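You operate a simulated robot arm through the tools that you are given. There is no shell and no other tool. Be economical: measure what you need, move in short steps, check, and stop when the job is done.

You are at the controls of a simulated robot arm. One attempt, no reset.

## Task
Lock the tilt tray flat, stand the crate that the order sign names on it and tag it.
Fine: tray flat and tray knob tight first; the tag lies on the tilt bench and clips on the rim. Where these are worked on the way, their far stop is far enough and under half their travel is too little: tray knob.

Only the result counts: the job must be done as asked and must still hold three seconds after the hand-in. Knocking over, shifting, dropping, spilling or breaking anything else fails it.

## Robot
A 6-joint arm with a two-finger parallel gripper on a trunk, on a base that drives. Base frame: it is fixed to the floor where the robot stands at the start and does not move with it; the origin is under the middle of the robot, x ahead of it, y to its left, z up. Readings come in cm, degrees, newtons and seconds.
With the tool pointing down near the work surface it reaches from about 10 to 62 cm from the robot's upright axis, wherever it stands. Its first joint turns from -166.0 to 166.0 degrees. Places, roughly: bed of the tilt tray [70, 10, 70]; crate [25, 150, 75]; tag clip [-625, -200, 75]; tilt tray [70, 10, 70]; tray knob [50, 0, 60]. Payload 4.1 kg.
The TCP is the grasp point between the finger pads, 2.3 cm short of the fingertips. In the tool frame z runs along the fingers and y along their closing line. Largest opening 9.4 cm; finger width 3.8, thickness 1; the body of the gripper, 5.4 by 9.6 cm, starts 3.9 cm behind the TCP.
Orientation is that of the tool frame in the base frame, as a unit quaternion [x, y, z, w]. With the fingers straight down and closing along the base's y, the tool's x points along the base's -x, its y along +y and its z along -z.

## Interface
- The arm moves only by the tool servo_tool. Its argument "rows" is a list of rows, each an object of numbers (a shift or turn left out is 0, a gripper value left out holds the last): "dx", "dy", "dz": the shift along the base's x, y, z in m; "wx", "wy", "wz": the turn, a rotation vector about the base's x, y, z in degrees; "fingers": the opening, from 0 (shut) to 1 (fully open). In form: [{"dx": .., "dy": .., "dz": .., "wx": .., "wy": .., "wz": .., "fingers": ..}, ...]. A call has 1 to 12 rows; each row shifts and turns the commanded pose from where the row before left it. Rows are played at 5 a second. More than 5 cm and 8.6 degrees between two rows, or a gripper value outside its range, and nothing of the call is played. Where a pose cannot be reached the arm comes as near as it can. A force on the tool above 90 N (or 10 N above the force at the start of the call, whichever is more), or a blocked arm, ends the call early, and 0.2 s more pass. The fingers move at their own pace (about 4.5 cm/s each) and stop on an object; they squeeze with about 40 N. The grip force told is the motor's: it shows also when the fingers shut on nothing. Time passes only in rows, and 0.2 s behind the last, so rows that do not move let the fingers close. The reply holds the time, the measured pose of the TCP, the force on the tool along the base axes, the opening and the grip force, in the units named above and with some noise, with the torque about the TCP (base axes, N m) and any sound that the robot's microphone picked up.
- Cameras (640 x 400 px; columns grow to the right, rows downward): "scene" is now at [1.26, 18.85, 155.5]; the picture's right is [0.27, -0.96, 0.00], its down [-0.74, -0.21, -0.64] and it looks along [0.61, 0.17, -0.77] (base axes); focal length 248 px, centre (320, 200). "wrist" rides on the gripper at [8.6, 1.6, -7.4] in the tool frame; the picture's right is [-0.18, 0.98, 0.00], its down [-0.58, -0.11, -0.81] and it looks along [-0.79, -0.15, 0.59] (tool axes); focal length 243 px, centre (320, 200). There is no depth. A picture from a camera that has moved, and an enlarged one, comes with that camera's place and axes in the base frame and with its lens.
- snapshot(camera): a new picture of that camera. It takes no simulated time.
- raise_lower(by): slides the trunk up (or, below 0, down) by that many cm; the arm and the scene camera ride with it, the base frame stays. It gives what a move gives, with no picture.
- steer(legs): drives the robot by 1 to 6 legs, each [ahead, turn to the left] in cm and degrees, along the robot's own axes; the way and the turn of a leg run together, so that a leg with both is an arc; at most 150 cm and 180 degrees a leg. The arm and the cameras ride along, it lands a little off, and it stops where it bumps. It gives what a move gives.
- head_to(pan, tilt): turns the head with the scene camera to pan (to the left, within 155 degrees either way) and tilt (down, from -29 to 69), counted from straight ahead of the robot. It gives what a move gives.
- close_up(camera, box): a new picture of the part [left, top, right, bottom] of that camera's present view, enlarged. It takes no simulated time.
- close_job(): hands the job in; it is judged then, once.

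Work in short steps. Places have to be worked out from the pictures, the camera data and where the tool is seen: move nearer, look again, correct. Check each grasp and each placing, and mend what went wrong. You have 120 turns and 78 pictures in all, those below and enlarged ones among them. Open the gripper and draw the arm clear of the work before you hand the job in, unless the task says otherwise.

The tools are called after "Call:" as a command line: name --argument value ..., lists and objects as JSON in quotes. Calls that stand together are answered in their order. servo_tool: Moves the arm, as the interface text tells. Its arguments: {"type":"object","properties":{"rows":{"type":"array","items":{"type":"object","properties":{"dx":{"type":"number"},"dy":{"type":"number"},"dz":{"type":"number"},"wx":{"type":"number"},"wy":{"type":"number"},"wz":{"type":"number"},"fingers":{"type":"number"}}}}},"required":["rows"]} The other tools are called the same way: raise_lower (by) slides the trunk up or down; steer (legs) drives the base; head_to (pan, tilt) turns the head that bears the scene camera; snapshot (camera) takes a picture; close_up (camera, box) takes an enlarged picture of a part of a camera's view; close_job () hands the job in.

At the start:

```text
t: 0.0
position: [37.54, 17.89, 110.63]
tcp_rot: [0.0, 1.0, 0.0, 0.0]
force: [0.3, -0.6, 0.0]
wrist_torque: [0.01, 0.01, 0.01]
opening: 9.41
gripper_force: 0.1
trunk travel left (down, up): [-52.5, 6.5]
robot x, y, heading: [0.11, 0.21, -0.0]
head pan, tilt: [15.9, 50.6]
```

scene: 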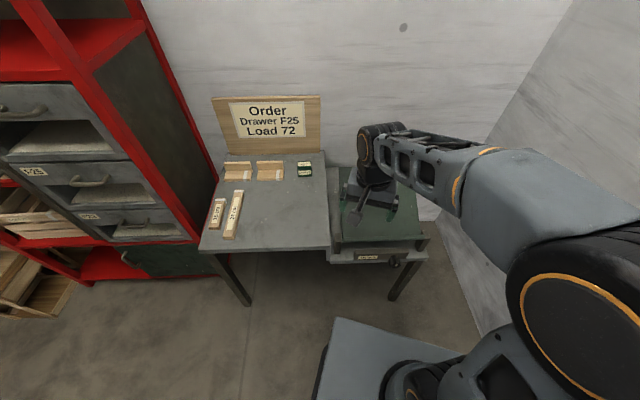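
wrist: 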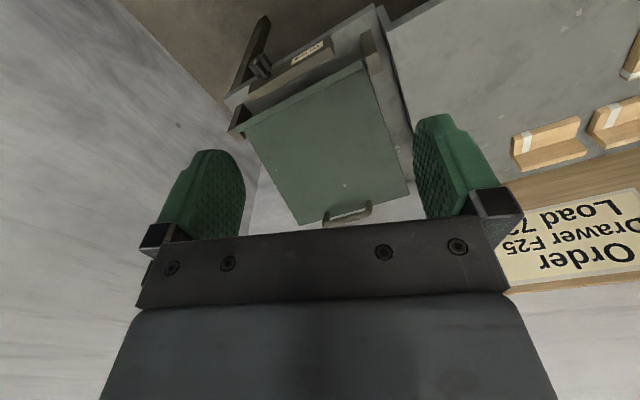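

The sign reads "Order, Drawer F25, Load 72". I look closer at the bench and the drawers.

Call:
close_up --camera "scene" --box '[180, 80, 440, 280]'

Call:
head_to --pan 70 --tilt 40

Call:
snapshot --camera "scene"

```text
2.00 times, centred on (310, 180) of scene
camera zoom: at [1.26, 18.85, 155.5], right [0.27, -0.96, 0.0], down [-0.74, -0.21, -0.64], along [0.61, 0.17, -0.77], focal length 496 px, centre (340, 240)
```

zoom: 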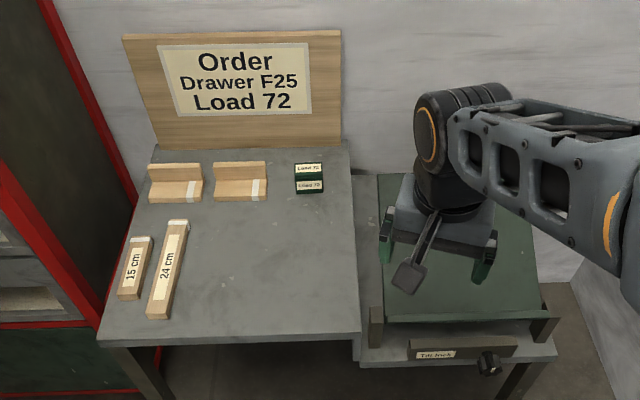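

```text
t: 1.2
position: [37.54, 18.05, 110.62]
tcp_rot: [-0.001, 1.0, 0.0, 0.001]
force: [-0.2, 0.4, -0.3]
wrist_torque: [0.01, 0.03, 0.01]
opening: 9.42
gripper_force: 0.0
trunk travel left (down, up): [-52.5, 6.5]
robot x, y, heading: [0.23, -0.2, -0.1]
head pan, tilt: [70.0, 40.0]
```

```text
74 pictures are left
camera scene: at [-3.18, 24.74, 156.99], right [0.94, -0.34, 0.0], down [-0.22, -0.6, -0.77], along [0.26, 0.72, -0.64], focal length 248 px, centre (320, 200)
```

scene: 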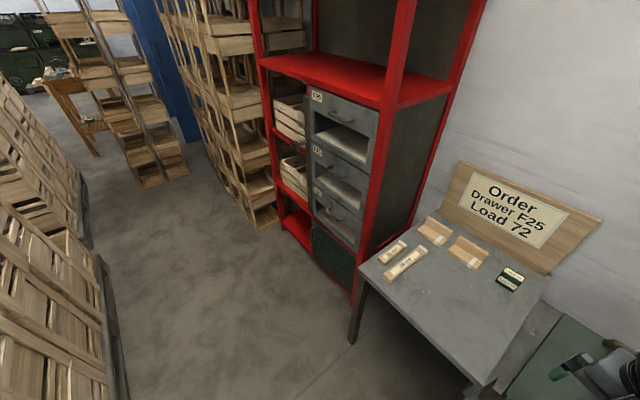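

The drawers carry small labels, and a green "Load 72" piece lies on the bench. I zoom in on both.

Call:
close_up --camera "scene" --box '[265, 80, 385, 230]'

Call:
close_up --camera "scene" --box '[360, 190, 560, 310]'

Call:
close_up --camera "wrist" --box '[220, 0, 420, 125]'

```text
2.67 times, centred on (325, 155) of scene
camera zoom: at [-3.18, 24.74, 156.99], right [0.94, -0.34, 0.0], down [-0.22, -0.6, -0.77], along [0.26, 0.72, -0.64], focal length 661 px, centre (307, 320)
```

zoom: 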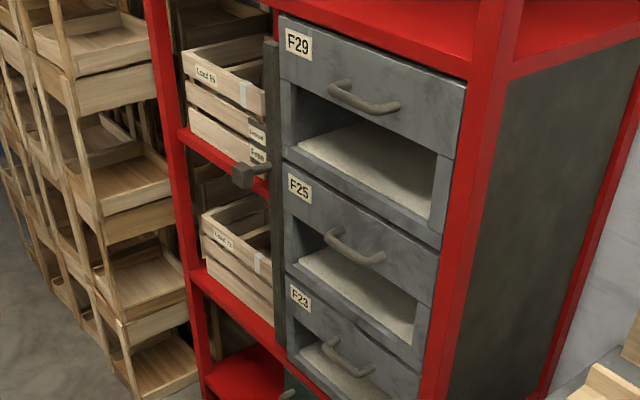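

```text
3.20 times, centred on (460, 250) of scene
camera zoom: at [-3.18, 24.74, 156.99], right [0.94, -0.34, 0.0], down [-0.22, -0.6, -0.77], along [0.26, 0.72, -0.64], focal length 793 px, centre (-128, 40)
```

zoom: 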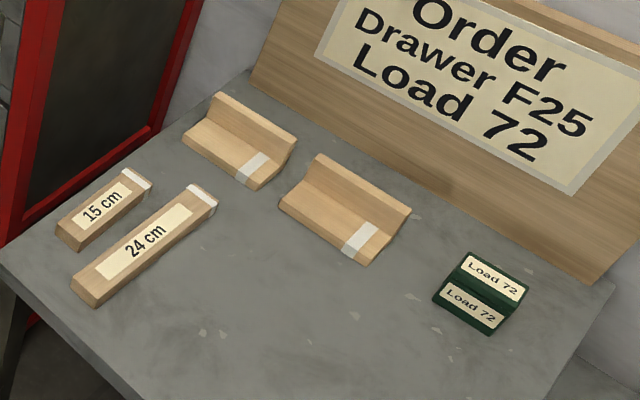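

```text
3.20 times, centred on (320, 62) of wrist
camera zoom: at [28.94, 19.48, 117.93], right [0.18, 0.98, 0.0], down [0.58, -0.11, 0.81], along [0.79, -0.15, -0.59], focal length 776 px, centre (320, 640)
```

zoom: 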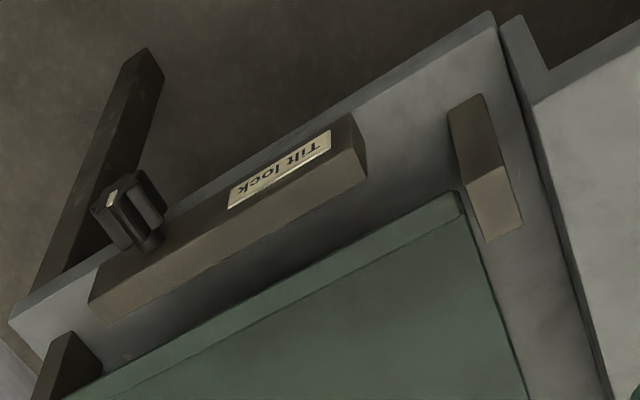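

The crates sit on the red shelf behind a bar with a latch; the tray needs a clear view first. I move the arm to the left and look at the tray.

Call:
servo_tool --rows '[{"dy": 0.05}, {"dy": 0.05}, {"dy": 0.05}, {"dy": 0.05}, {"dy": 0.05}, {"dy": 0.05}, {"dx": -0.05}, {"dx": -0.05}]'

Call:
head_to --pan -5 --tilt 48

Call:
snapshot --camera "scene"

Call:
snapshot --camera "wrist"

```text
t: 3.0
position: [27.33, 48.0, 110.61]
tcp_rot: [0.0, 1.0, 0.0, 0.0]
force: [-1.2, -0.5, 0.3]
wrist_torque: [0.02, 0.0, -0.01]
opening: 9.39
gripper_force: 0.1
trunk travel left (down, up): [-52.5, 6.5]
robot x, y, heading: [-0.35, 0.02, 0.1]
head pan, tilt: [70.0, 40.0]
```

```text
t: 4.5
position: [27.37, 48.09, 110.61]
tcp_rot: [0.001, 1.0, -0.001, -0.001]
force: [-0.8, 0.5, -0.1]
wrist_torque: [0.02, 0.01, -0.01]
opening: 9.39
gripper_force: 0.1
trunk travel left (down, up): [-52.5, 6.5]
robot x, y, heading: [0.51, -0.11, 0.2]
head pan, tilt: [-5.0, 48.0]
```

```text
70 pictures are left
camera scene: at [1.76, 16.08, 155.85], right [-0.09, -1.0, 0.0], down [-0.74, 0.06, -0.67], along [0.67, -0.06, -0.74], focal length 248 px, centre (320, 200)
```

scene: 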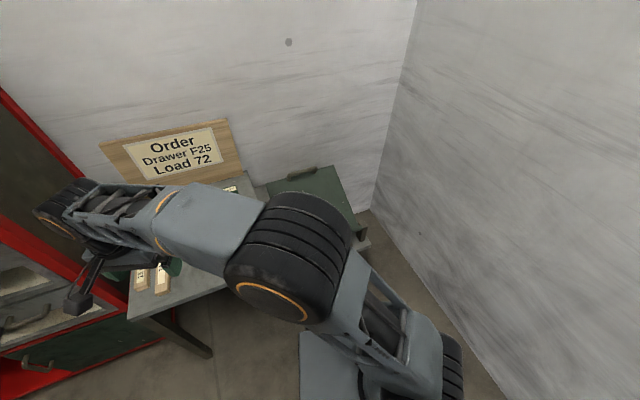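

```text
69 pictures are left
camera wrist: at [18.85, 49.48, 117.91], right [0.18, 0.98, 0.0], down [0.58, -0.11, 0.81], along [0.79, -0.15, -0.59], focal length 243 px, centre (320, 200)
```

wrist: 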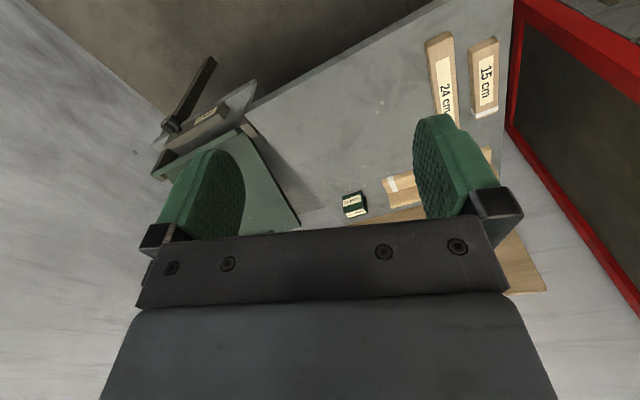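

The elbow hides the tray. I lower the tool in front of the tray so the wrist camera looks straight at it and the knob.

Call:
servo_tool --rows '[{"dy": -0.05}, {"dy": -0.05}, {"dy": -0.05}, {"dy": -0.05}, {"dy": -0.05}, {"dy": -0.05}, {"dy": -0.05}, {"dy": -0.04}, {"dz": -0.05}, {"dz": -0.05}, {"dz": -0.05}, {"dz": -0.05}]'

Call:
snapshot --camera "wrist"

Call:
snapshot --camera "scene"

```text
t: 7.1
position: [29.71, 9.79, 91.04]
tcp_rot: [0.0, 1.0, -0.001, -0.001]
force: [-0.6, -0.8, 0.9]
wrist_torque: [-0.01, 0.02, -0.01]
opening: 9.39
gripper_force: 0.0
out of reach, approached as far as the arm can: row 10, 11, 12
trunk travel left (down, up): [-52.5, 6.5]
robot x, y, heading: [0.32, 0.24, -0.2]
head pan, tilt: [-5.0, 48.0]
```

```text
68 pictures are left
camera wrist: at [21.16, 11.25, 98.35], right [0.18, 0.98, 0.0], down [0.58, -0.11, 0.81], along [0.79, -0.15, -0.59], focal length 243 px, centre (320, 200)
```

wrist: 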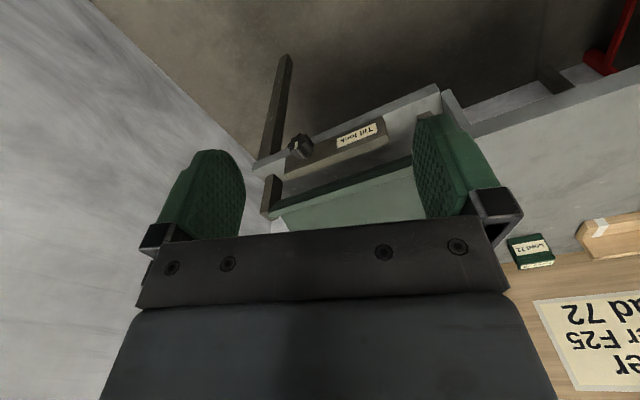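

```text
67 pictures are left
camera scene: at [1.8, 16.09, 155.85], right [-0.09, -1.0, 0.0], down [-0.74, 0.06, -0.67], along [0.67, -0.06, -0.74], focal length 248 px, centre (320, 200)
```

scene: 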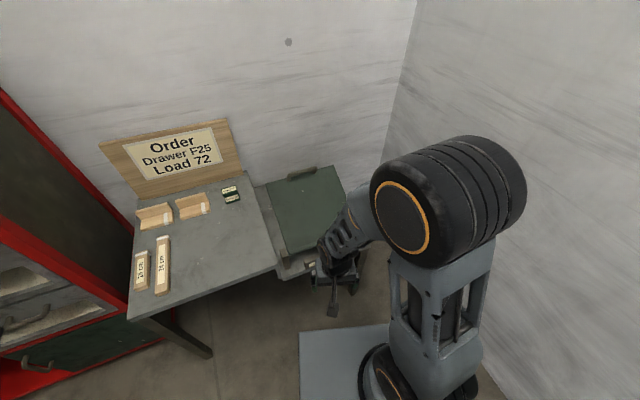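

Bench seems yawed about 18° left. I zoom both cameras on the tray before moving.

Call:
close_up --camera "wrist" --box '[230, 50, 470, 240]'

Call:
close_up --camera "scene" --box '[200, 150, 380, 300]'

```text
2.11 times, centred on (350, 145) of wrist
camera zoom: at [21.16, 11.25, 98.35], right [0.18, 0.98, 0.0], down [0.58, -0.11, 0.81], along [0.79, -0.15, -0.59], focal length 511 px, centre (257, 316)
```

zoom: 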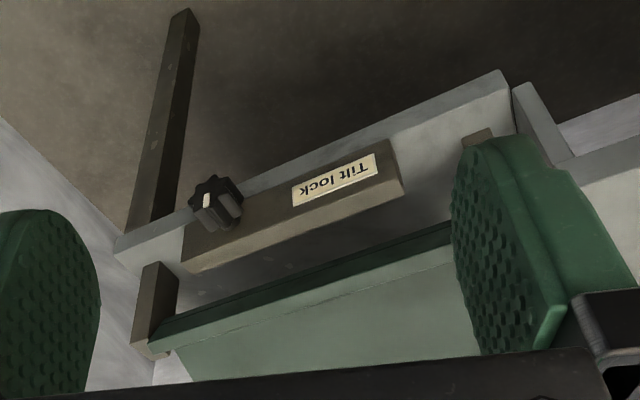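

```text
2.67 times, centred on (290, 225) of scene
camera zoom: at [1.8, 16.09, 155.85], right [-0.09, -1.0, 0.0], down [-0.74, 0.06, -0.67], along [0.67, -0.06, -0.74], focal length 661 px, centre (400, 133)
```

zoom: 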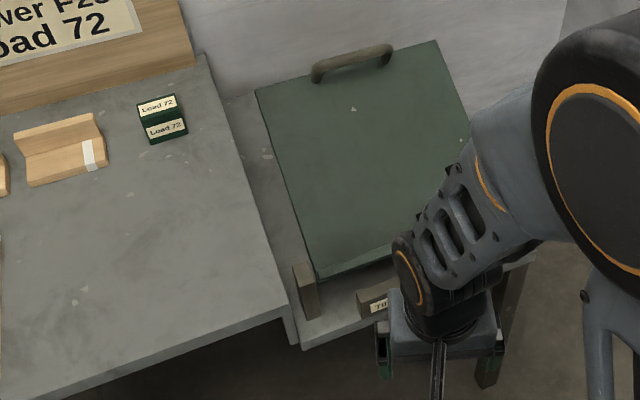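

I swing the tool to the left of the tray and turn it so the wrist camera looks across the tray from the side.

Call:
servo_tool --rows '[{"dz": 0.02, "dy": 0.025, "dx": 0.012, "wz": -6.5}, {"dz": 0.0, "dy": 0.025, "dx": 0.012, "wz": -6.5}, {"dy": 0.025, "dx": 0.012, "wz": -6.5}, {"dy": 0.025, "dx": 0.012, "wz": -6.5}, {"dy": 0.025, "dx": 0.012, "wz": -6.5}, {"dy": 0.025, "dx": 0.012, "wz": -6.5}, {"dy": 0.025, "dx": 0.012, "wz": -6.5}, {"dy": 0.025, "dx": 0.012, "wz": -6.5}, {"dy": 0.025, "dx": 0.012, "wz": -6.5}, {"dy": 0.025, "dx": 0.012, "wz": -6.5}, {"dy": 0.025, "dx": 0.012, "wz": -6.5}, {"dy": 0.025, "dx": 0.012, "wz": -6.5}]'

Call:
snapshot --camera "wrist"

```text
t: 9.7
position: [44.13, 39.87, 93.17]
tcp_rot: [0.63, 0.776, 0.0, 0.0]
force: [0.7, 0.1, 0.4]
wrist_torque: [0.0, 0.02, -0.02]
opening: 9.39
gripper_force: 0.1
trunk travel left (down, up): [-52.5, 6.5]
robot x, y, heading: [0.18, -0.01, -0.3]
head pan, tilt: [-5.0, 48.0]
```

```text
64 pictures are left
camera wrist: at [43.99, 48.55, 100.36], right [1.0, 0.02, 0.0], down [0.01, -0.59, 0.81], along [0.02, -0.81, -0.59], focal length 243 px, centre (320, 200)
```

wrist: 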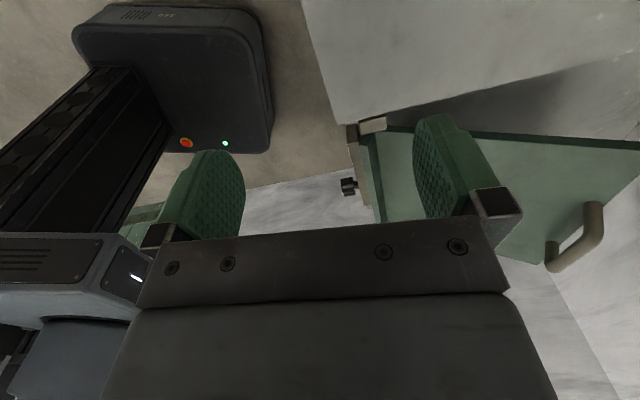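

The side view shows the tray hinged at the front with its handle (wall) side raised. I bring the tool back over the middle, close the fingers, and drive nearer to press it down.

Call:
servo_tool --rows '[{"dz": 0.02, "dy": -0.025, "wz": 8, "fingers": 0}, {"dz": 0.02, "dy": -0.025, "wz": 8}, {"dz": 0.02, "dy": -0.025, "wz": 8}, {"dy": -0.025, "wz": 8}, {"dy": -0.025, "wz": 8}, {"dy": -0.025, "wz": 8}, {"dy": -0.025, "wz": 8}, {"dy": -0.025, "wz": 8}, {"dy": -0.025, "wz": 8}, {"dy": -0.025, "wz": 8}]'

Call:
steer --legs '[[20, 0]]'

Call:
head_to --pan -10 --tilt 55

Call:
snapshot --camera "scene"

Call:
snapshot --camera "wrist"

```text
t: 11.9
position: [44.22, 14.82, 99.09]
tcp_rot: [-0.018, 1.0, 0.0, -0.001]
force: [-0.5, 0.5, 0.3]
wrist_torque: [0.02, 0.04, 0.05]
opening: 0.0
gripper_force: 40.0
trunk travel left (down, up): [-52.5, 6.5]
robot x, y, heading: [-0.2, -0.25, 0.2]
head pan, tilt: [-5.0, 48.0]
```

```text
t: 13.5
position: [64.32, 14.78, 98.99]
tcp_rot: [-0.017, 1.0, 0.0, 0.0]
force: [0.4, -0.2, -0.4]
wrist_torque: [0.03, -0.03, 0.03]
opening: 0.01
gripper_force: 39.7
trunk travel left (down, up): [-52.5, 6.5]
robot x, y, heading: [20.21, 0.06, 0.2]
head pan, tilt: [-5.0, 48.0]
```

```text
t: 14.2
position: [64.42, 14.88, 99.05]
tcp_rot: [-0.018, 1.0, 0.0, 0.0]
force: [0.6, -0.2, -0.3]
wrist_torque: [-0.01, 0.0, 0.03]
opening: 0.0
gripper_force: 39.8
trunk travel left (down, up): [-52.5, 6.5]
robot x, y, heading: [20.04, -0.12, 0.2]
head pan, tilt: [-10.0, 55.0]
```

```text
63 pictures are left
camera scene: at [21.18, 15.5, 154.93], right [-0.17, -0.98, 0.0], down [-0.81, 0.14, -0.57], along [0.57, -0.1, -0.82], focal length 248 px, centre (320, 200)
```

scene: 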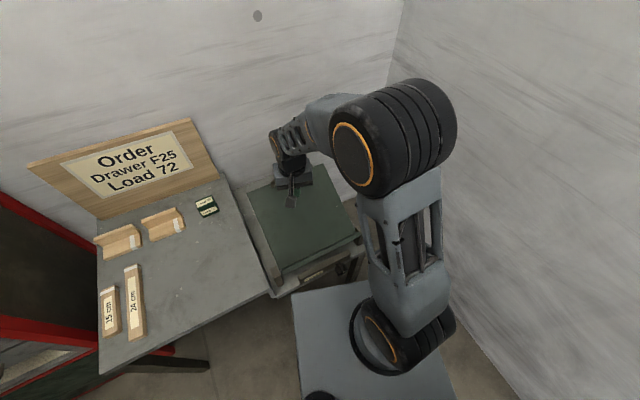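

```text
62 pictures are left
camera wrist: at [55.75, 16.1, 106.41], right [0.15, 0.99, 0.0], down [0.58, -0.09, 0.81], along [0.8, -0.12, -0.59], focal length 243 px, centre (320, 200)
```

wrist: 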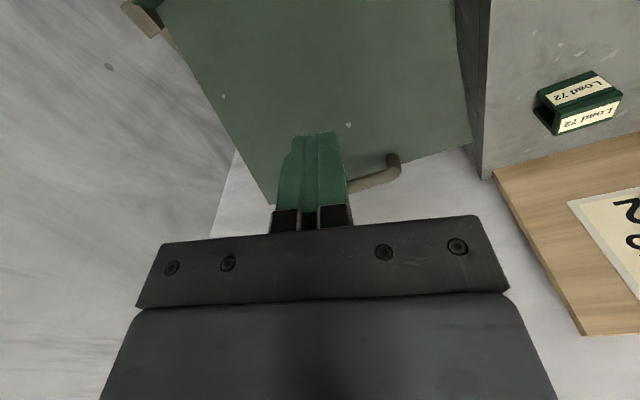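

Handle is near (90, 18, 77), tray centre line runs back along the 18° bench yaw. I go over the rear half of the tray at (78, 14.5) and descend.

Call:
servo_tool --rows '[{"dx": 0.045}, {"dx": 0.045}, {"dx": 0.045}, {"dz": -0.05}, {"dz": -0.05}, {"dz": -0.05}, {"dz": -0.02}, {"dz": -0.01}, {"dz": -0.01}]'

Call:
snapshot --camera "scene"

```text
t: 16.0
position: [78.39, 15.01, 82.74]
tcp_rot: [-0.017, 1.0, 0.006, 0.018]
force: [-34.3, -11.2, 42.0]
wrist_torque: [1.6, -1.99, 0.63]
opening: 0.02
gripper_force: 39.8
trunk travel left (down, up): [-52.5, 6.5]
robot x, y, heading: [20.08, 0.05, -0.1]
head pan, tilt: [-10.0, 55.0]
stopped in row 9: the force on the tool passed its limit (the readings are from after the stop); the commanded pose is now the measured one
```

```text
61 pictures are left
camera scene: at [20.24, 15.24, 154.95], right [-0.17, -0.98, 0.0], down [-0.8, 0.14, -0.58], along [0.57, -0.1, -0.82], focal length 248 px, centre (320, 200)
```

scene: 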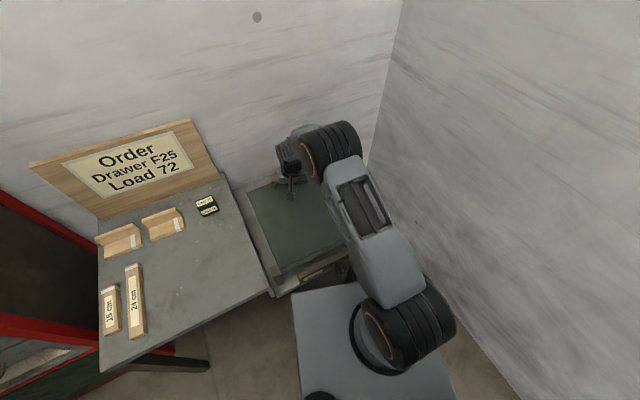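

Contact at tip z≈80 with a normal leaning toward the robot, so the tilt is steep. I press in small steps and see whether it yields.

Call:
servo_tool --rows '[{"dz": -0.004, "dx": 0.001}, {"dz": -0.004, "dx": 0.001}, {"dz": -0.004, "dx": 0.001}, {"dz": -0.004, "dx": 0.001}, {"dz": -0.004, "dx": 0.001}, {"dz": -0.004, "dx": 0.001}]'

```text
t: 17.4
position: [78.99, 15.22, 81.66]
tcp_rot: [-0.018, 0.999, 0.009, 0.027]
force: [-56.6, -12.9, 51.9]
wrist_torque: [1.86, -2.68, 0.56]
opening: 0.0
gripper_force: 40.0
trunk travel left (down, up): [-52.5, 6.5]
robot x, y, heading: [19.87, -0.0, 0.4]
head pan, tilt: [-10.0, 55.0]
stopped in row 6: the force on the tool passed its limit (the readings are from after the stop); the commanded pose is now the measured one
```

It doesn't yield. I check with the wrist camera what the fingers are touching.

Call:
snapshot --camera "wrist"

Call:
close_up --camera "scene" --box '[230, 120, 390, 300]'

```text
60 pictures are left
camera wrist: at [70.06, 16.36, 88.6], right [0.15, 0.99, 0.03], down [0.54, -0.1, 0.83], along [0.83, -0.11, -0.55], focal length 243 px, centre (320, 200)
```

wrist: 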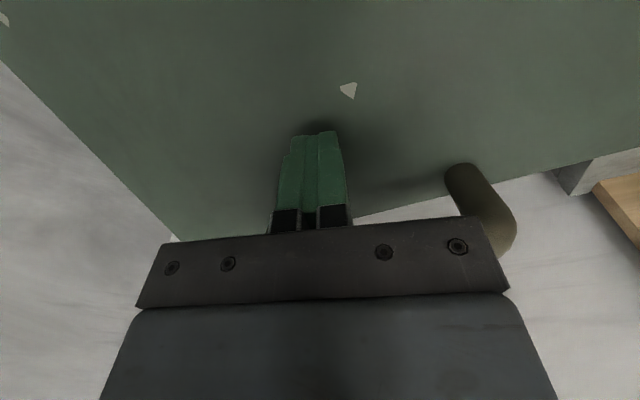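

```text
2.22 times, centred on (310, 210) of scene
camera zoom: at [17.95, 15.17, 155.12], right [-0.17, -0.98, -0.01], down [-0.8, 0.14, -0.59], along [0.58, -0.1, -0.81], focal length 551 px, centre (342, 178)
```

zoom: 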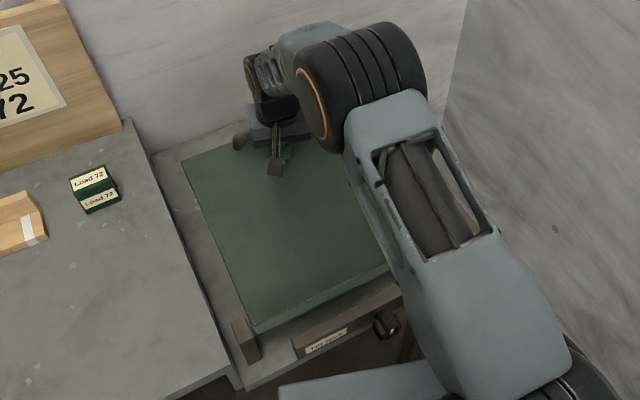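

The tray is rigid, so the knob must already be tight in the tilted position: I'll loosen it to its far stop, flatten the tray, and tighten again. I lift off, back away, and reorient to face the knob (about (50, 2, 63)).

Call:
servo_tool --rows '[{"dz": 0.03, "dx": -0.01}, {"dz": 0.05, "dx": -0.03}, {"dz": 0.05, "dx": -0.04}, {"dz": 0.02, "dx": -0.05}, {"dx": -0.05}]'

Call:
steer --legs '[[-35, 0]]'

Call:
raise_lower --by -20

```text
refused: row 2 steps farther than a row can; nothing moved
```

```text
t: 19.7
position: [44.81, 15.34, 80.71]
tcp_rot: [-0.016, 1.0, 0.008, 0.022]
force: [-0.1, 0.9, -0.6]
wrist_torque: [-0.03, 0.01, 0.03]
opening: 0.01
gripper_force: 40.4
trunk travel left (down, up): [-52.5, 6.5]
robot x, y, heading: [-15.36, 0.04, 0.0]
head pan, tilt: [-10.0, 55.0]
```

```text
t: 21.9
position: [45.02, 15.35, 60.62]
tcp_rot: [-0.017, 1.0, 0.007, 0.022]
force: [-0.2, 0.9, 1.0]
wrist_torque: [0.02, 0.0, 0.0]
opening: 0.0
gripper_force: 40.3
trunk travel left (down, up): [-32.5, 26.5]
robot x, y, heading: [-15.13, 0.22, 0.0]
head pan, tilt: [-10.0, 55.0]
```

The lift was refused but backing off went down the slope freely, forces zero. Now I move back from the bench and pitch the tool horizontal toward the knob.

Call:
servo_tool --rows '[{"dx": -0.04, "dy": -0.02, "fingers": 1}, {"dx": -0.04, "dy": -0.02, "wy": -8}, {"dx": -0.02, "dy": -0.02, "wy": -8}, {"dx": 0, "dy": -0.02, "wy": -8}, {"dy": -0.02, "wy": -8}, {"dy": -0.02, "wy": -8}, {"dy": -0.02, "wy": -8}, {"dy": -0.02, "wy": -8}, {"wy": -8}, {"wy": -8}, {"wy": -8}, {"wy": -8}]'

Call:
servo_tool --rows '[{"wy": -2, "wz": 6, "dz": 0.01}, {"wz": 6, "dz": 0.01}, {"wz": 6, "dz": 0.01}]'

Call:
snapshot --camera "wrist"

Call:
snapshot --camera "scene"

```text
t: 24.5
position: [40.52, 3.43, 63.03]
tcp_rot: [-0.003, 0.807, -0.071, 0.586]
force: [-1.1, 0.4, -0.4]
wrist_torque: [-0.01, -0.02, 0.02]
opening: 9.42
gripper_force: 0.1
out of reach, approached as far as the arm can: row 3, 4, 5, 6, 9, 10, 11, 12
trunk travel left (down, up): [-32.5, 26.5]
robot x, y, heading: [-15.06, -0.1, 0.1]
head pan, tilt: [-10.0, 55.0]
```

```text
t: 25.3
position: [36.13, 16.64, 66.11]
tcp_rot: [-0.12, 0.79, 0.013, 0.602]
force: [-0.8, -0.8, -0.2]
wrist_torque: [0.0, 0.01, 0.02]
opening: 9.41
gripper_force: 0.1
out of reach, approached as far as the arm can: row 1, 2, 3
trunk travel left (down, up): [-32.5, 26.5]
robot x, y, heading: [-15.15, 0.17, -0.2]
head pan, tilt: [-10.0, 55.0]
```

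```text
58 pictures are left
camera wrist: at [26.62, 15.43, 59.47], right [-0.16, 0.99, 0.05], down [-0.6, -0.14, 0.79], along [0.79, 0.09, 0.61], focal length 243 px, centre (320, 200)
```

wrist: 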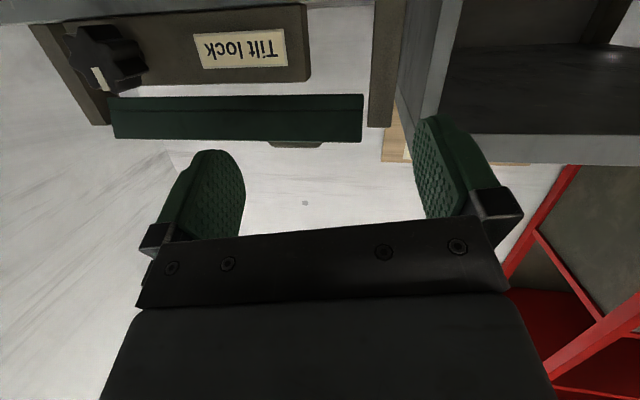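

```text
57 pictures are left
camera scene: at [-14.1, 15.44, 134.93], right [-0.17, -0.98, 0.0], down [-0.81, 0.14, -0.57], along [0.56, -0.1, -0.82], focal length 248 px, centre (320, 200)
```

scene: 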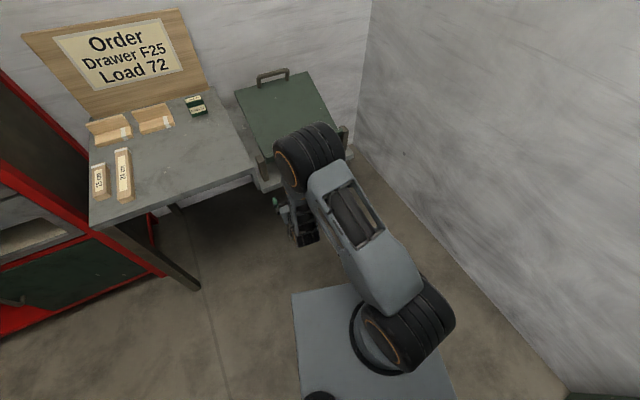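

The pose is cramped: the arm cannot get fully horizontal so close in. I back the base 12 cm further and then correct the orientation.

Call:
steer --legs '[[-12, 0]]'

Call:
servo_tool --rows '[{"dx": 0.03, "dy": -0.03}, {"dx": 0.03, "dy": -0.03}, {"dx": 0.03, "dy": -0.03}]'

```text
t: 26.5
position: [24.21, 16.74, 65.97]
tcp_rot: [-0.12, 0.79, 0.012, 0.601]
force: [0.4, -0.1, -0.8]
wrist_torque: [0.01, 0.0, 0.01]
opening: 9.38
gripper_force: 0.0
trunk travel left (down, up): [-32.5, 26.5]
robot x, y, heading: [-27.12, -0.04, 0.1]
head pan, tilt: [-10.0, 55.0]
```

```text
t: 27.3
position: [30.43, 17.41, 66.52]
tcp_rot: [-0.112, 0.791, 0.003, 0.602]
force: [0.5, -0.6, -0.9]
wrist_torque: [0.03, 0.04, -0.05]
opening: 9.41
gripper_force: 0.1
out of reach, approached as far as the arm can: row 1, 2, 3
trunk travel left (down, up): [-32.5, 26.5]
robot x, y, heading: [-27.12, -0.24, 0.2]
head pan, tilt: [-10.0, 55.0]
```

Still limited, with the forearm sloping down; a lower trunk should let the wrist level out. I lower the trunk 20 cm and then raise the tool while levelling.

Call:
raise_lower --by -20

Call:
servo_tool --rows '[{"dz": 0.04}, {"dz": 0.04}, {"dz": 0.04}, {"dz": 0.04}]'

```text
t: 29.5
position: [30.49, 17.36, 46.51]
tcp_rot: [-0.112, 0.791, 0.003, 0.602]
force: [-0.2, 0.6, -0.5]
wrist_torque: [0.01, 0.0, -0.02]
opening: 9.4
gripper_force: 0.1
trunk travel left (down, up): [-12.5, 46.5]
robot x, y, heading: [-27.13, -0.15, 0.2]
head pan, tilt: [-10.0, 55.0]
```

```text
t: 30.5
position: [30.22, 17.13, 62.58]
tcp_rot: [-0.11, 0.791, 0.001, 0.602]
force: [-0.7, -1.0, 0.1]
wrist_torque: [-0.01, -0.01, 0.03]
opening: 9.4
gripper_force: 0.1
trunk travel left (down, up): [-12.5, 46.5]
robot x, y, heading: [-27.31, -0.32, 0.3]
head pan, tilt: [-10.0, 55.0]
```

That works. Now level the tool, yaw to the bench's 18° and shift sideways in front of the knob.

Call:
servo_tool --rows '[{"wy": -4, "dy": -0.03}, {"wy": -4, "dy": -0.03}, {"wy": -4, "dy": -0.03}, {"wy": -4, "dy": -0.03, "wz": 2}, {"dy": -0.03, "wz": 4}, {"dy": -0.03, "wz": 4}]'

Call:
snapshot --camera "wrist"

```text
t: 31.9
position: [22.4, 21.17, 64.83]
tcp_rot: [-0.163, 0.69, 0.038, 0.704]
force: [0.0, 0.8, -0.4]
wrist_torque: [0.01, 0.02, -0.01]
opening: 9.41
gripper_force: 0.0
out of reach, approached as far as the arm can: row 1, 2, 3, 4, 5, 6
trunk travel left (down, up): [-12.5, 46.5]
robot x, y, heading: [-27.67, 0.34, 0.0]
head pan, tilt: [-10.0, 55.0]
```

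```text
56 pictures are left
camera wrist: at [15.18, 18.99, 55.82], right [-0.28, 0.96, 0.01], down [-0.77, -0.23, 0.6], along [0.57, 0.16, 0.8], focal length 243 px, centre (320, 200)
```

wrist: 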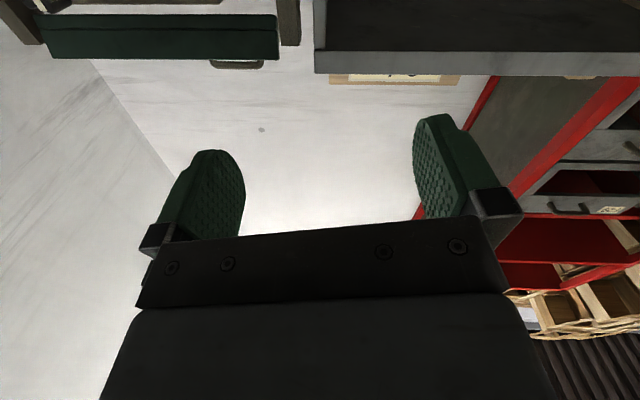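

Orientation is now level, but position lagged. I test small shifts from this measured pose to see which way the arm can go.

Call:
servo_tool --rows '[{"dy": -0.02}, {"dy": -0.02}, {"dy": -0.02}]'

Call:
snapshot --camera "scene"

```text
t: 32.7
position: [19.33, 20.68, 65.23]
tcp_rot: [-0.169, 0.688, 0.045, 0.704]
force: [-1.0, -0.9, 0.4]
wrist_torque: [-0.02, 0.02, 0.02]
opening: 9.41
gripper_force: 0.0
out of reach, approached as far as the arm can: row 1, 2, 3
trunk travel left (down, up): [-12.5, 46.5]
robot x, y, heading: [-26.81, 0.06, 0.1]
head pan, tilt: [-10.0, 55.0]
```

```text
55 pictures are left
camera scene: at [-26.04, 15.46, 114.92], right [-0.17, -0.98, 0.0], down [-0.81, 0.14, -0.57], along [0.56, -0.1, -0.82], focal length 248 px, centre (320, 200)
```

scene: 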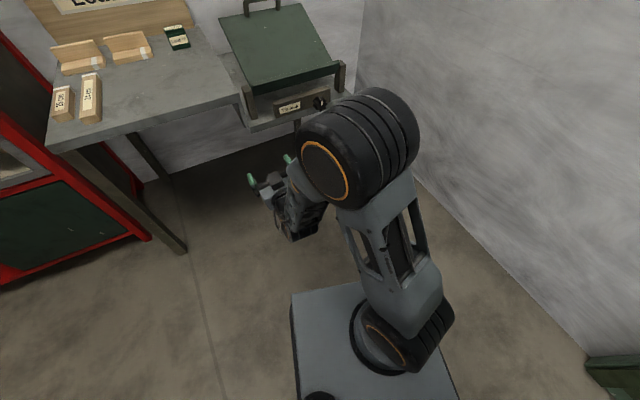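

The forearm is folded steeply, which is why it fails so near in. I reset the commanded pose with a tiny trunk move and try going outward first, then right.

Call:
raise_lower --by 1

Call:
servo_tool --rows '[{"dx": 0.03}, {"dx": 0.03}, {"dx": 0.03}, {"dx": 0.03}]'

```text
t: 33.2
position: [19.37, 20.53, 66.17]
tcp_rot: [-0.169, 0.688, 0.046, 0.704]
force: [-0.4, -0.4, -0.4]
wrist_torque: [0.0, 0.0, -0.01]
opening: 9.41
gripper_force: 0.2
trunk travel left (down, up): [-13.5, 45.5]
robot x, y, heading: [-27.14, -0.23, 0.2]
head pan, tilt: [-10.0, 55.0]
```

```text
t: 34.2
position: [28.99, 25.25, 66.69]
tcp_rot: [-0.167, 0.689, 0.042, 0.704]
force: [0.3, -0.3, -0.1]
wrist_torque: [-0.01, 0.01, -0.03]
opening: 9.4
gripper_force: 0.0
out of reach, approached as far as the arm can: row 1, 2, 3, 4
trunk travel left (down, up): [-13.5, 45.5]
robot x, y, heading: [-26.76, 0.1, 0.2]
head pan, tilt: [-10.0, 55.0]
```

The TCP stays pinned about 8° left of the tool's own yaw, so a wrist joint is at its limit. Standing to the right of the knob (about (-12, -28)) will fix that, so I turn, back over, and turn to the bench's heading.

Call:
steer --legs '[[0, 118], [-32, 0], [0, -100]]'

Call:
snapshot --camera "wrist"

Call:
snapshot --camera "scene"

```text
t: 45.5
position: [33.26, 14.02, 66.71]
tcp_rot: [-0.276, 0.653, 0.156, 0.688]
force: [-0.1, 0.1, 0.7]
wrist_torque: [0.02, -0.04, 0.03]
opening: 9.39
gripper_force: 0.0
trunk travel left (down, up): [-13.5, 45.5]
robot x, y, heading: [-11.42, -27.72, 18.9]
head pan, tilt: [-10.0, 55.0]
```

```text
54 pictures are left
camera wrist: at [27.21, 9.6, 57.85], right [-0.58, 0.81, 0.01], down [-0.65, -0.47, 0.6], along [0.49, 0.34, 0.8], focal length 243 px, centre (320, 200)
```

wrist: 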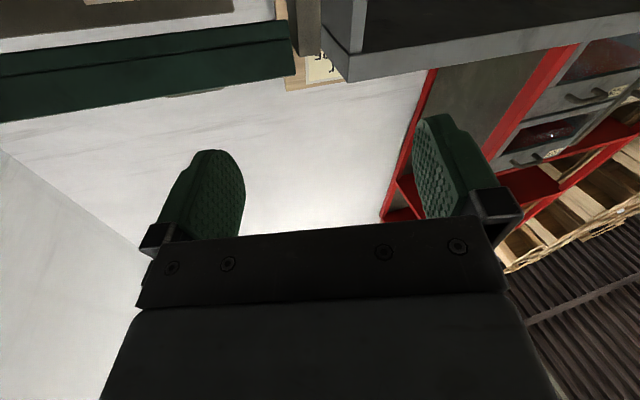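

```text
53 pictures are left
camera scene: at [-15.64, -12.92, 115.92], right [0.15, -0.99, 0.0], down [-0.81, -0.13, -0.57], along [0.57, 0.09, -0.82], focal length 248 px, centre (320, 200)
```

scene: 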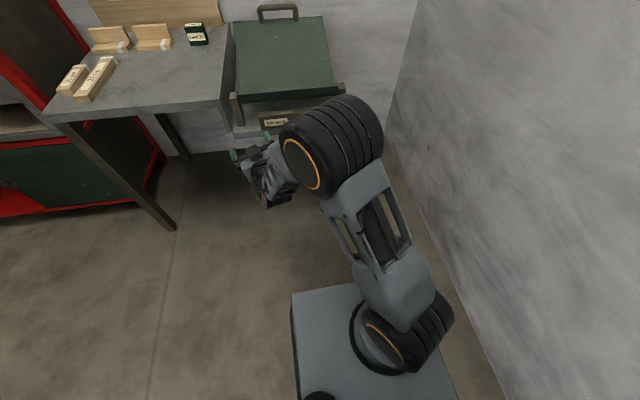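

Now yaw the tool back 17.5° and shift to a pre-grasp point in front of the knob.

Call:
servo_tool --rows '[{"wz": -3, "dy": -0.025}, {"wz": -3, "dy": -0.025}, {"wz": -3, "dy": -0.025}, {"wz": -3, "dy": -0.025}, {"wz": -3, "dy": -0.025, "dz": -0.01}, {"wz": -2.5, "dy": -0.025, "dz": -0.01}]'

Call:
snapshot --camera "wrist"

Call:
close_up --camera "scene" --box '[200, 60, 400, 220]'

```text
t: 47.0
position: [33.31, -0.99, 64.81]
tcp_rot: [-0.174, 0.687, 0.051, 0.704]
force: [-0.3, -0.3, -0.1]
wrist_torque: [0.0, -0.01, -0.01]
opening: 9.37
gripper_force: 0.1
trunk travel left (down, up): [-13.5, 45.5]
robot x, y, heading: [-11.37, -27.75, 19.1]
head pan, tilt: [-10.0, 55.0]
```

```text
52 pictures are left
camera wrist: at [26.2, -3.39, 55.95], right [-0.31, 0.95, 0.01], down [-0.76, -0.26, 0.59], along [0.57, 0.18, 0.8], focal length 243 px, centre (320, 200)
```

wrist: 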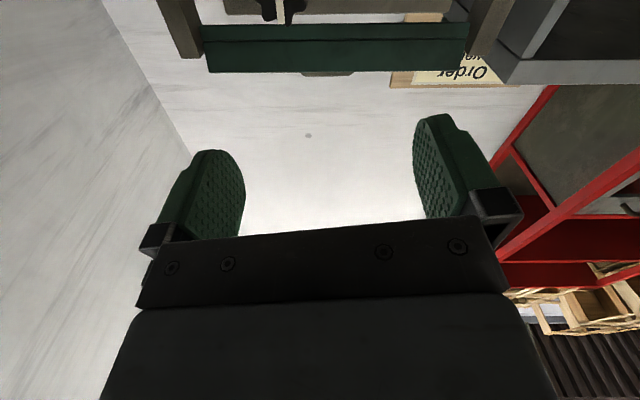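

```text
2.50 times, centred on (300, 140) of scene
camera zoom: at [-15.64, -12.92, 115.92], right [0.15, -0.99, 0.0], down [-0.81, -0.13, -0.57], along [0.57, 0.09, -0.82], focal length 619 px, centre (370, 350)
```

zoom: 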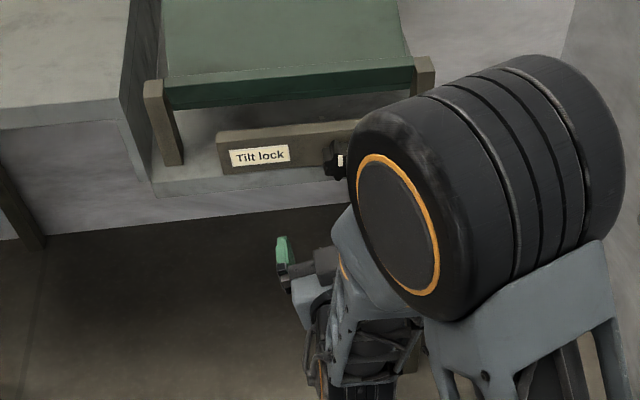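

The knob is just at the picture's edge since the camera looks up. I pitch the tool down 24° briefly for a good view.

Call:
servo_tool --rows '[{"wx": -2.5, "wy": 7.6}, {"wx": -2.5, "wy": 7.6}, {"wx": -2.5, "wy": 7.6}]'

Call:
close_up --camera "wrist" --box '[160, 0, 480, 200]'

```text
t: 47.8
position: [33.26, -0.95, 64.73]
tcp_rot: [-0.206, 0.815, 0.038, 0.54]
force: [-0.5, -0.2, 0.2]
wrist_torque: [0.03, 0.02, 0.01]
opening: 9.39
gripper_force: 0.0
trunk travel left (down, up): [-13.5, 45.5]
robot x, y, heading: [-11.24, -28.04, 19.0]
head pan, tilt: [-10.0, 55.0]
```

```text
2.00 times, centred on (320, 100) of wrist
camera zoom: at [23.4, -4.27, 59.68], right [-0.31, 0.95, 0.01], down [-0.46, -0.16, 0.87], along [0.83, 0.27, 0.49], focal length 485 px, centre (320, 400)
```

zoom: 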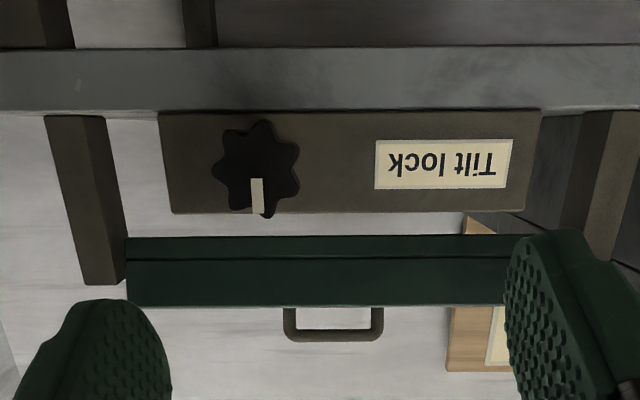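

Clear view: the knob (about 4.6 cm wide, pointer up) is near (51.5, 1.4, 61.7), and the bench is square to my yaw. I level the tool again, align with the knob axis, and advance to about 7 cm short.

Call:
servo_tool --rows '[{"wx": 2.5, "wy": -7.6, "dz": -0.01, "dy": -0.01}, {"wx": 2.5, "wy": -7.6, "dz": -0.01, "dy": -0.01, "dx": 0.005}, {"wx": 2.5, "wy": -7.6, "dz": -0.011, "dy": -0.012, "dx": 0.005}, {"dx": 0.03, "dy": 0.01}, {"dx": 0.03, "dy": 0.01}, {"dx": 0.03, "dy": 0.01}]'

Call:
snapshot --camera "wrist"

Call:
close_up --camera "scene" --box '[200, 60, 400, 220]'

```text
t: 49.1
position: [42.62, 0.08, 61.76]
tcp_rot: [-0.169, 0.689, 0.047, 0.703]
force: [0.8, -0.1, -0.4]
wrist_torque: [0.03, 0.02, -0.02]
opening: 9.4
gripper_force: 0.2
out of reach, approached as far as the arm can: row 5, 6
trunk travel left (down, up): [-13.5, 45.5]
robot x, y, heading: [-11.55, -28.01, 18.7]
head pan, tilt: [-10.0, 55.0]
```

```text
49 pictures are left
camera wrist: at [35.58, -2.37, 52.82], right [-0.31, 0.95, 0.01], down [-0.76, -0.25, 0.6], along [0.57, 0.18, 0.8], focal length 243 px, centre (320, 200)
```

wrist: 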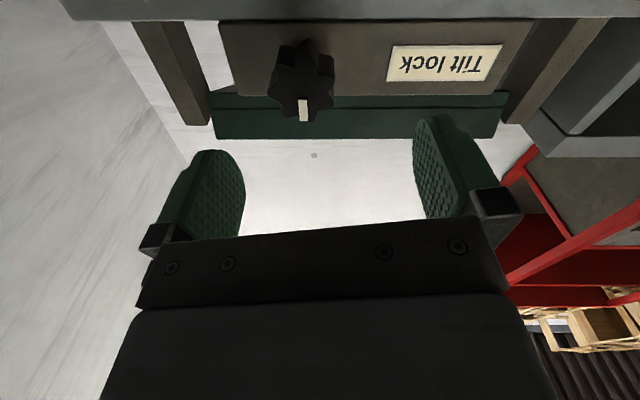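

```text
2.50 times, centred on (300, 140) of scene
camera zoom: at [-15.65, -12.93, 115.93], right [0.15, -0.99, 0.0], down [-0.81, -0.13, -0.57], along [0.57, 0.09, -0.82], focal length 619 px, centre (370, 350)
```

zoom: 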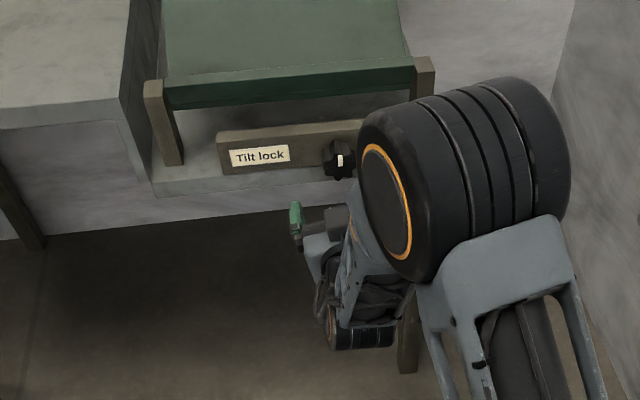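

Knob is now nearly centred; the wrist is again near its yaw limit, so I shift the base about 7 cm to the right with a small back-and-forth.

Call:
steer --legs '[[0, 20], [-20, 0], [0, -20], [15, 0]]'

Call:
servo_tool --rows '[{"dx": -0.012, "dy": 0.035}, {"dx": -0.012, "dy": 0.035}]'

Call:
snapshot --camera "wrist"

```text
t: 53.9
position: [41.33, -8.28, 61.75]
tcp_rot: [-0.169, 0.689, 0.045, 0.704]
force: [0.4, -0.2, 0.7]
wrist_torque: [-0.01, 0.01, -0.02]
opening: 9.41
gripper_force: 0.0
trunk travel left (down, up): [-13.5, 45.5]
robot x, y, heading: [-13.13, -35.75, 18.4]
head pan, tilt: [-10.0, 55.0]
```

```text
t: 54.5
position: [38.81, -1.39, 61.73]
tcp_rot: [-0.168, 0.689, 0.045, 0.704]
force: [-0.3, 0.6, 0.7]
wrist_torque: [-0.02, 0.01, 0.01]
opening: 9.42
gripper_force: 0.0
trunk travel left (down, up): [-13.5, 45.5]
robot x, y, heading: [-13.35, -35.95, 18.5]
head pan, tilt: [-10.0, 55.0]
```

```text
47 pictures are left
camera wrist: at [31.74, -3.59, 52.84], right [-0.3, 0.95, 0.01], down [-0.76, -0.24, 0.6], along [0.57, 0.17, 0.8], focal length 243 px, centre (320, 200)
```

wrist: 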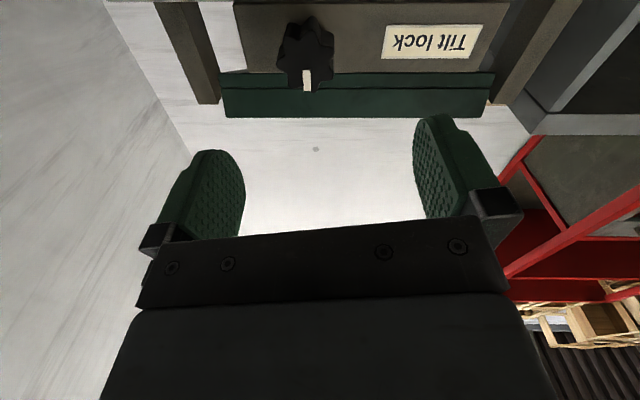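

Projecting the tool axis, the knob is about 12 cm ahead and 1.4 cm to the right, height matches. I correct sideways and advance 11.5 cm with the fingers open.

Call:
servo_tool --rows '[{"dx": 0.004, "dy": -0.013}, {"dx": 0.028, "dy": 0.009}, {"dx": 0.028, "dy": 0.009}, {"dx": 0.028, "dy": 0.009}, {"dx": 0.015, "dy": 0.005}, {"dx": 0.01, "dy": 0.0035}]'

Call:
snapshot --camera "wrist"

Call:
close_up --camera "scene" --box '[200, 60, 400, 220]'

```text
t: 55.9
position: [50.29, 0.87, 61.76]
tcp_rot: [-0.169, 0.689, 0.044, 0.704]
force: [0.2, 0.2, 0.6]
wrist_torque: [0.01, 0.0, -0.02]
opening: 9.39
gripper_force: 0.0
trunk travel left (down, up): [-13.5, 45.5]
robot x, y, heading: [-12.99, -35.79, 18.6]
head pan, tilt: [-10.0, 55.0]
```

```text
46 pictures are left
camera wrist: at [43.12, -1.36, 52.87], right [-0.3, 0.95, 0.01], down [-0.77, -0.24, 0.6], along [0.57, 0.17, 0.8], focal length 243 px, centre (320, 200)
```

wrist: 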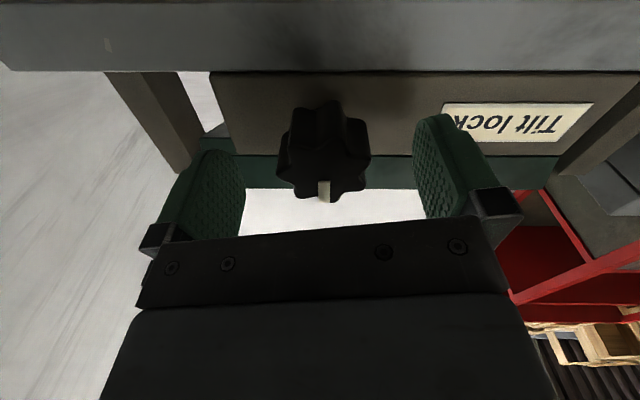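

```text
2.50 times, centred on (300, 140) of scene
camera zoom: at [-17.09, -20.74, 115.93], right [0.15, -0.99, 0.0], down [-0.81, -0.12, -0.57], along [0.57, 0.08, -0.82], focal length 619 px, centre (370, 350)
```

zoom: 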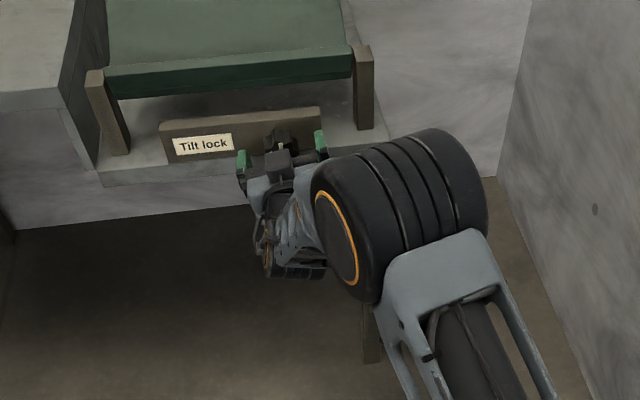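

Knob sits centred between the fingers. I advance 1 cm more and close on it.

Call:
servo_tool --rows '[{"dx": 0.0095, "dy": 0.003}, {"fingers": 0}, {}, {}, {}]'

Call:
snapshot --camera "wrist"

```text
t: 57.1
position: [51.08, 1.29, 61.71]
tcp_rot: [-0.171, 0.688, 0.045, 0.703]
force: [1.0, 6.7, -1.5]
wrist_torque: [-0.09, 0.12, 0.87]
opening: 4.69
gripper_force: 45.1
trunk travel left (down, up): [-13.5, 45.5]
robot x, y, heading: [-13.03, -35.89, 18.6]
head pan, tilt: [-10.0, 55.0]
```

```text
44 pictures are left
camera wrist: at [44.0, -0.93, 52.84], right [-0.3, 0.95, 0.01], down [-0.76, -0.25, 0.6], along [0.57, 0.17, 0.8], focal length 243 px, centre (320, 200)
```

wrist: 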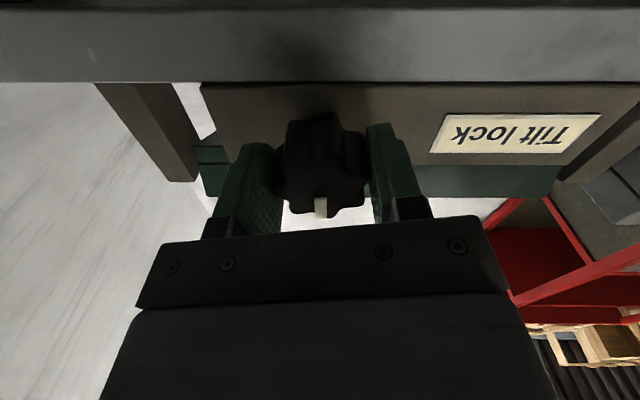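

Gripped at 4.7 cm. I turn counter-clockwise (loosen) in 8° rows and watch the torque.

Call:
servo_tool --rows '[{"wx": -7.6, "wy": -2.47}, {"wx": -7.6, "wy": -2.47}, {"wx": -7.6, "wy": -2.47}, {"wx": -7.6, "wy": -2.47}]'

Call:
snapshot --camera "wrist"

```text
t: 58.1
position: [51.12, 1.27, 61.69]
tcp_rot: [-0.351, 0.613, -0.153, 0.691]
force: [-7.0, 14.1, 4.2]
wrist_torque: [-0.54, 1.72, 0.6]
opening: 4.69
gripper_force: 44.9
trunk travel left (down, up): [-13.5, 45.5]
robot x, y, heading: [-13.37, -35.56, 18.5]
head pan, tilt: [-10.0, 55.0]
```

```text
43 pictures are left
camera wrist: at [45.47, -5.39, 54.12], right [-0.25, 0.81, -0.53], down [-0.86, 0.06, 0.5], along [0.44, 0.58, 0.69], focal length 243 px, centre (320, 200)
```

wrist: 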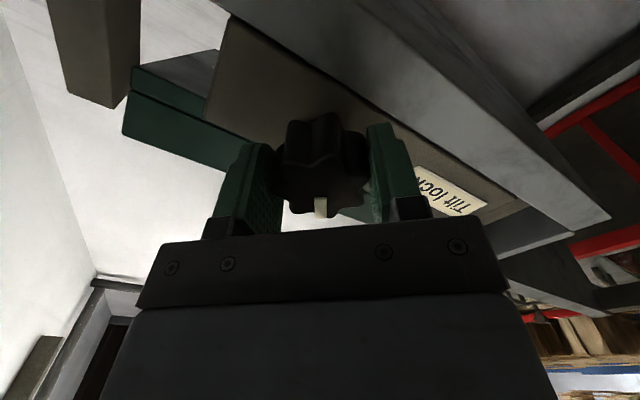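

The knob turns with the gripper at little torque. I keep turning.

Call:
servo_tool --rows '[{"wx": -7.6, "wy": -2.47}, {"wx": -7.6, "wy": -2.47}, {"wx": -7.6, "wy": -2.47}, {"wx": -7.6, "wy": -2.47}, {"wx": -7.6, "wy": -2.47}, {"wx": -7.6, "wy": -2.47}]'

```text
t: 59.5
position: [51.07, 1.3, 61.87]
tcp_rot: [-0.568, 0.414, -0.421, 0.573]
force: [-8.6, 12.0, 7.9]
wrist_torque: [-0.38, 1.26, 0.98]
opening: 4.68
gripper_force: 45.1
trunk travel left (down, up): [-13.5, 45.5]
robot x, y, heading: [-13.21, -35.63, 18.4]
head pan, tilt: [-10.0, 55.0]
```

80° done and still free. Continue.

Call:
servo_tool --rows '[{"wx": -7.6, "wy": -2.47}, {"wx": -7.6, "wy": -2.47}, {"wx": -7.6, "wy": -2.47}, {"wx": -7.6, "wy": -2.47}, {"wx": -7.6, "wy": -2.47}, {"wx": -7.6, "wy": -2.47}, {"wx": -7.6, "wy": -2.47}, {"wx": -7.6, "wy": -2.47}]'

Call:
snapshot --camera "wrist"

```text
t: 61.3
position: [51.16, 1.34, 61.78]
tcp_rot: [0.702, -0.045, 0.659, -0.268]
force: [0.8, 15.1, 10.7]
wrist_torque: [0.38, 0.81, -0.71]
opening: 4.69
gripper_force: 45.0
trunk travel left (down, up): [-13.5, 45.5]
robot x, y, heading: [-13.35, -35.97, 18.6]
head pan, tilt: [-10.0, 55.0]
```

```text
42 pictures are left
camera wrist: at [45.64, -6.06, 68.62], right [0.26, -0.76, -0.59], down [-0.87, 0.08, -0.49], along [0.42, 0.64, -0.64], focal length 243 px, centre (320, 200)
```

wrist: 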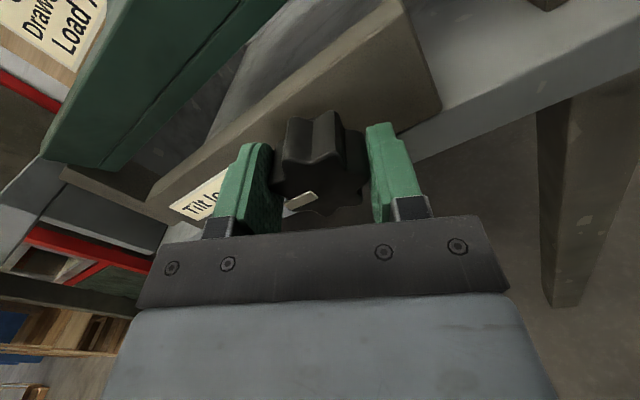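

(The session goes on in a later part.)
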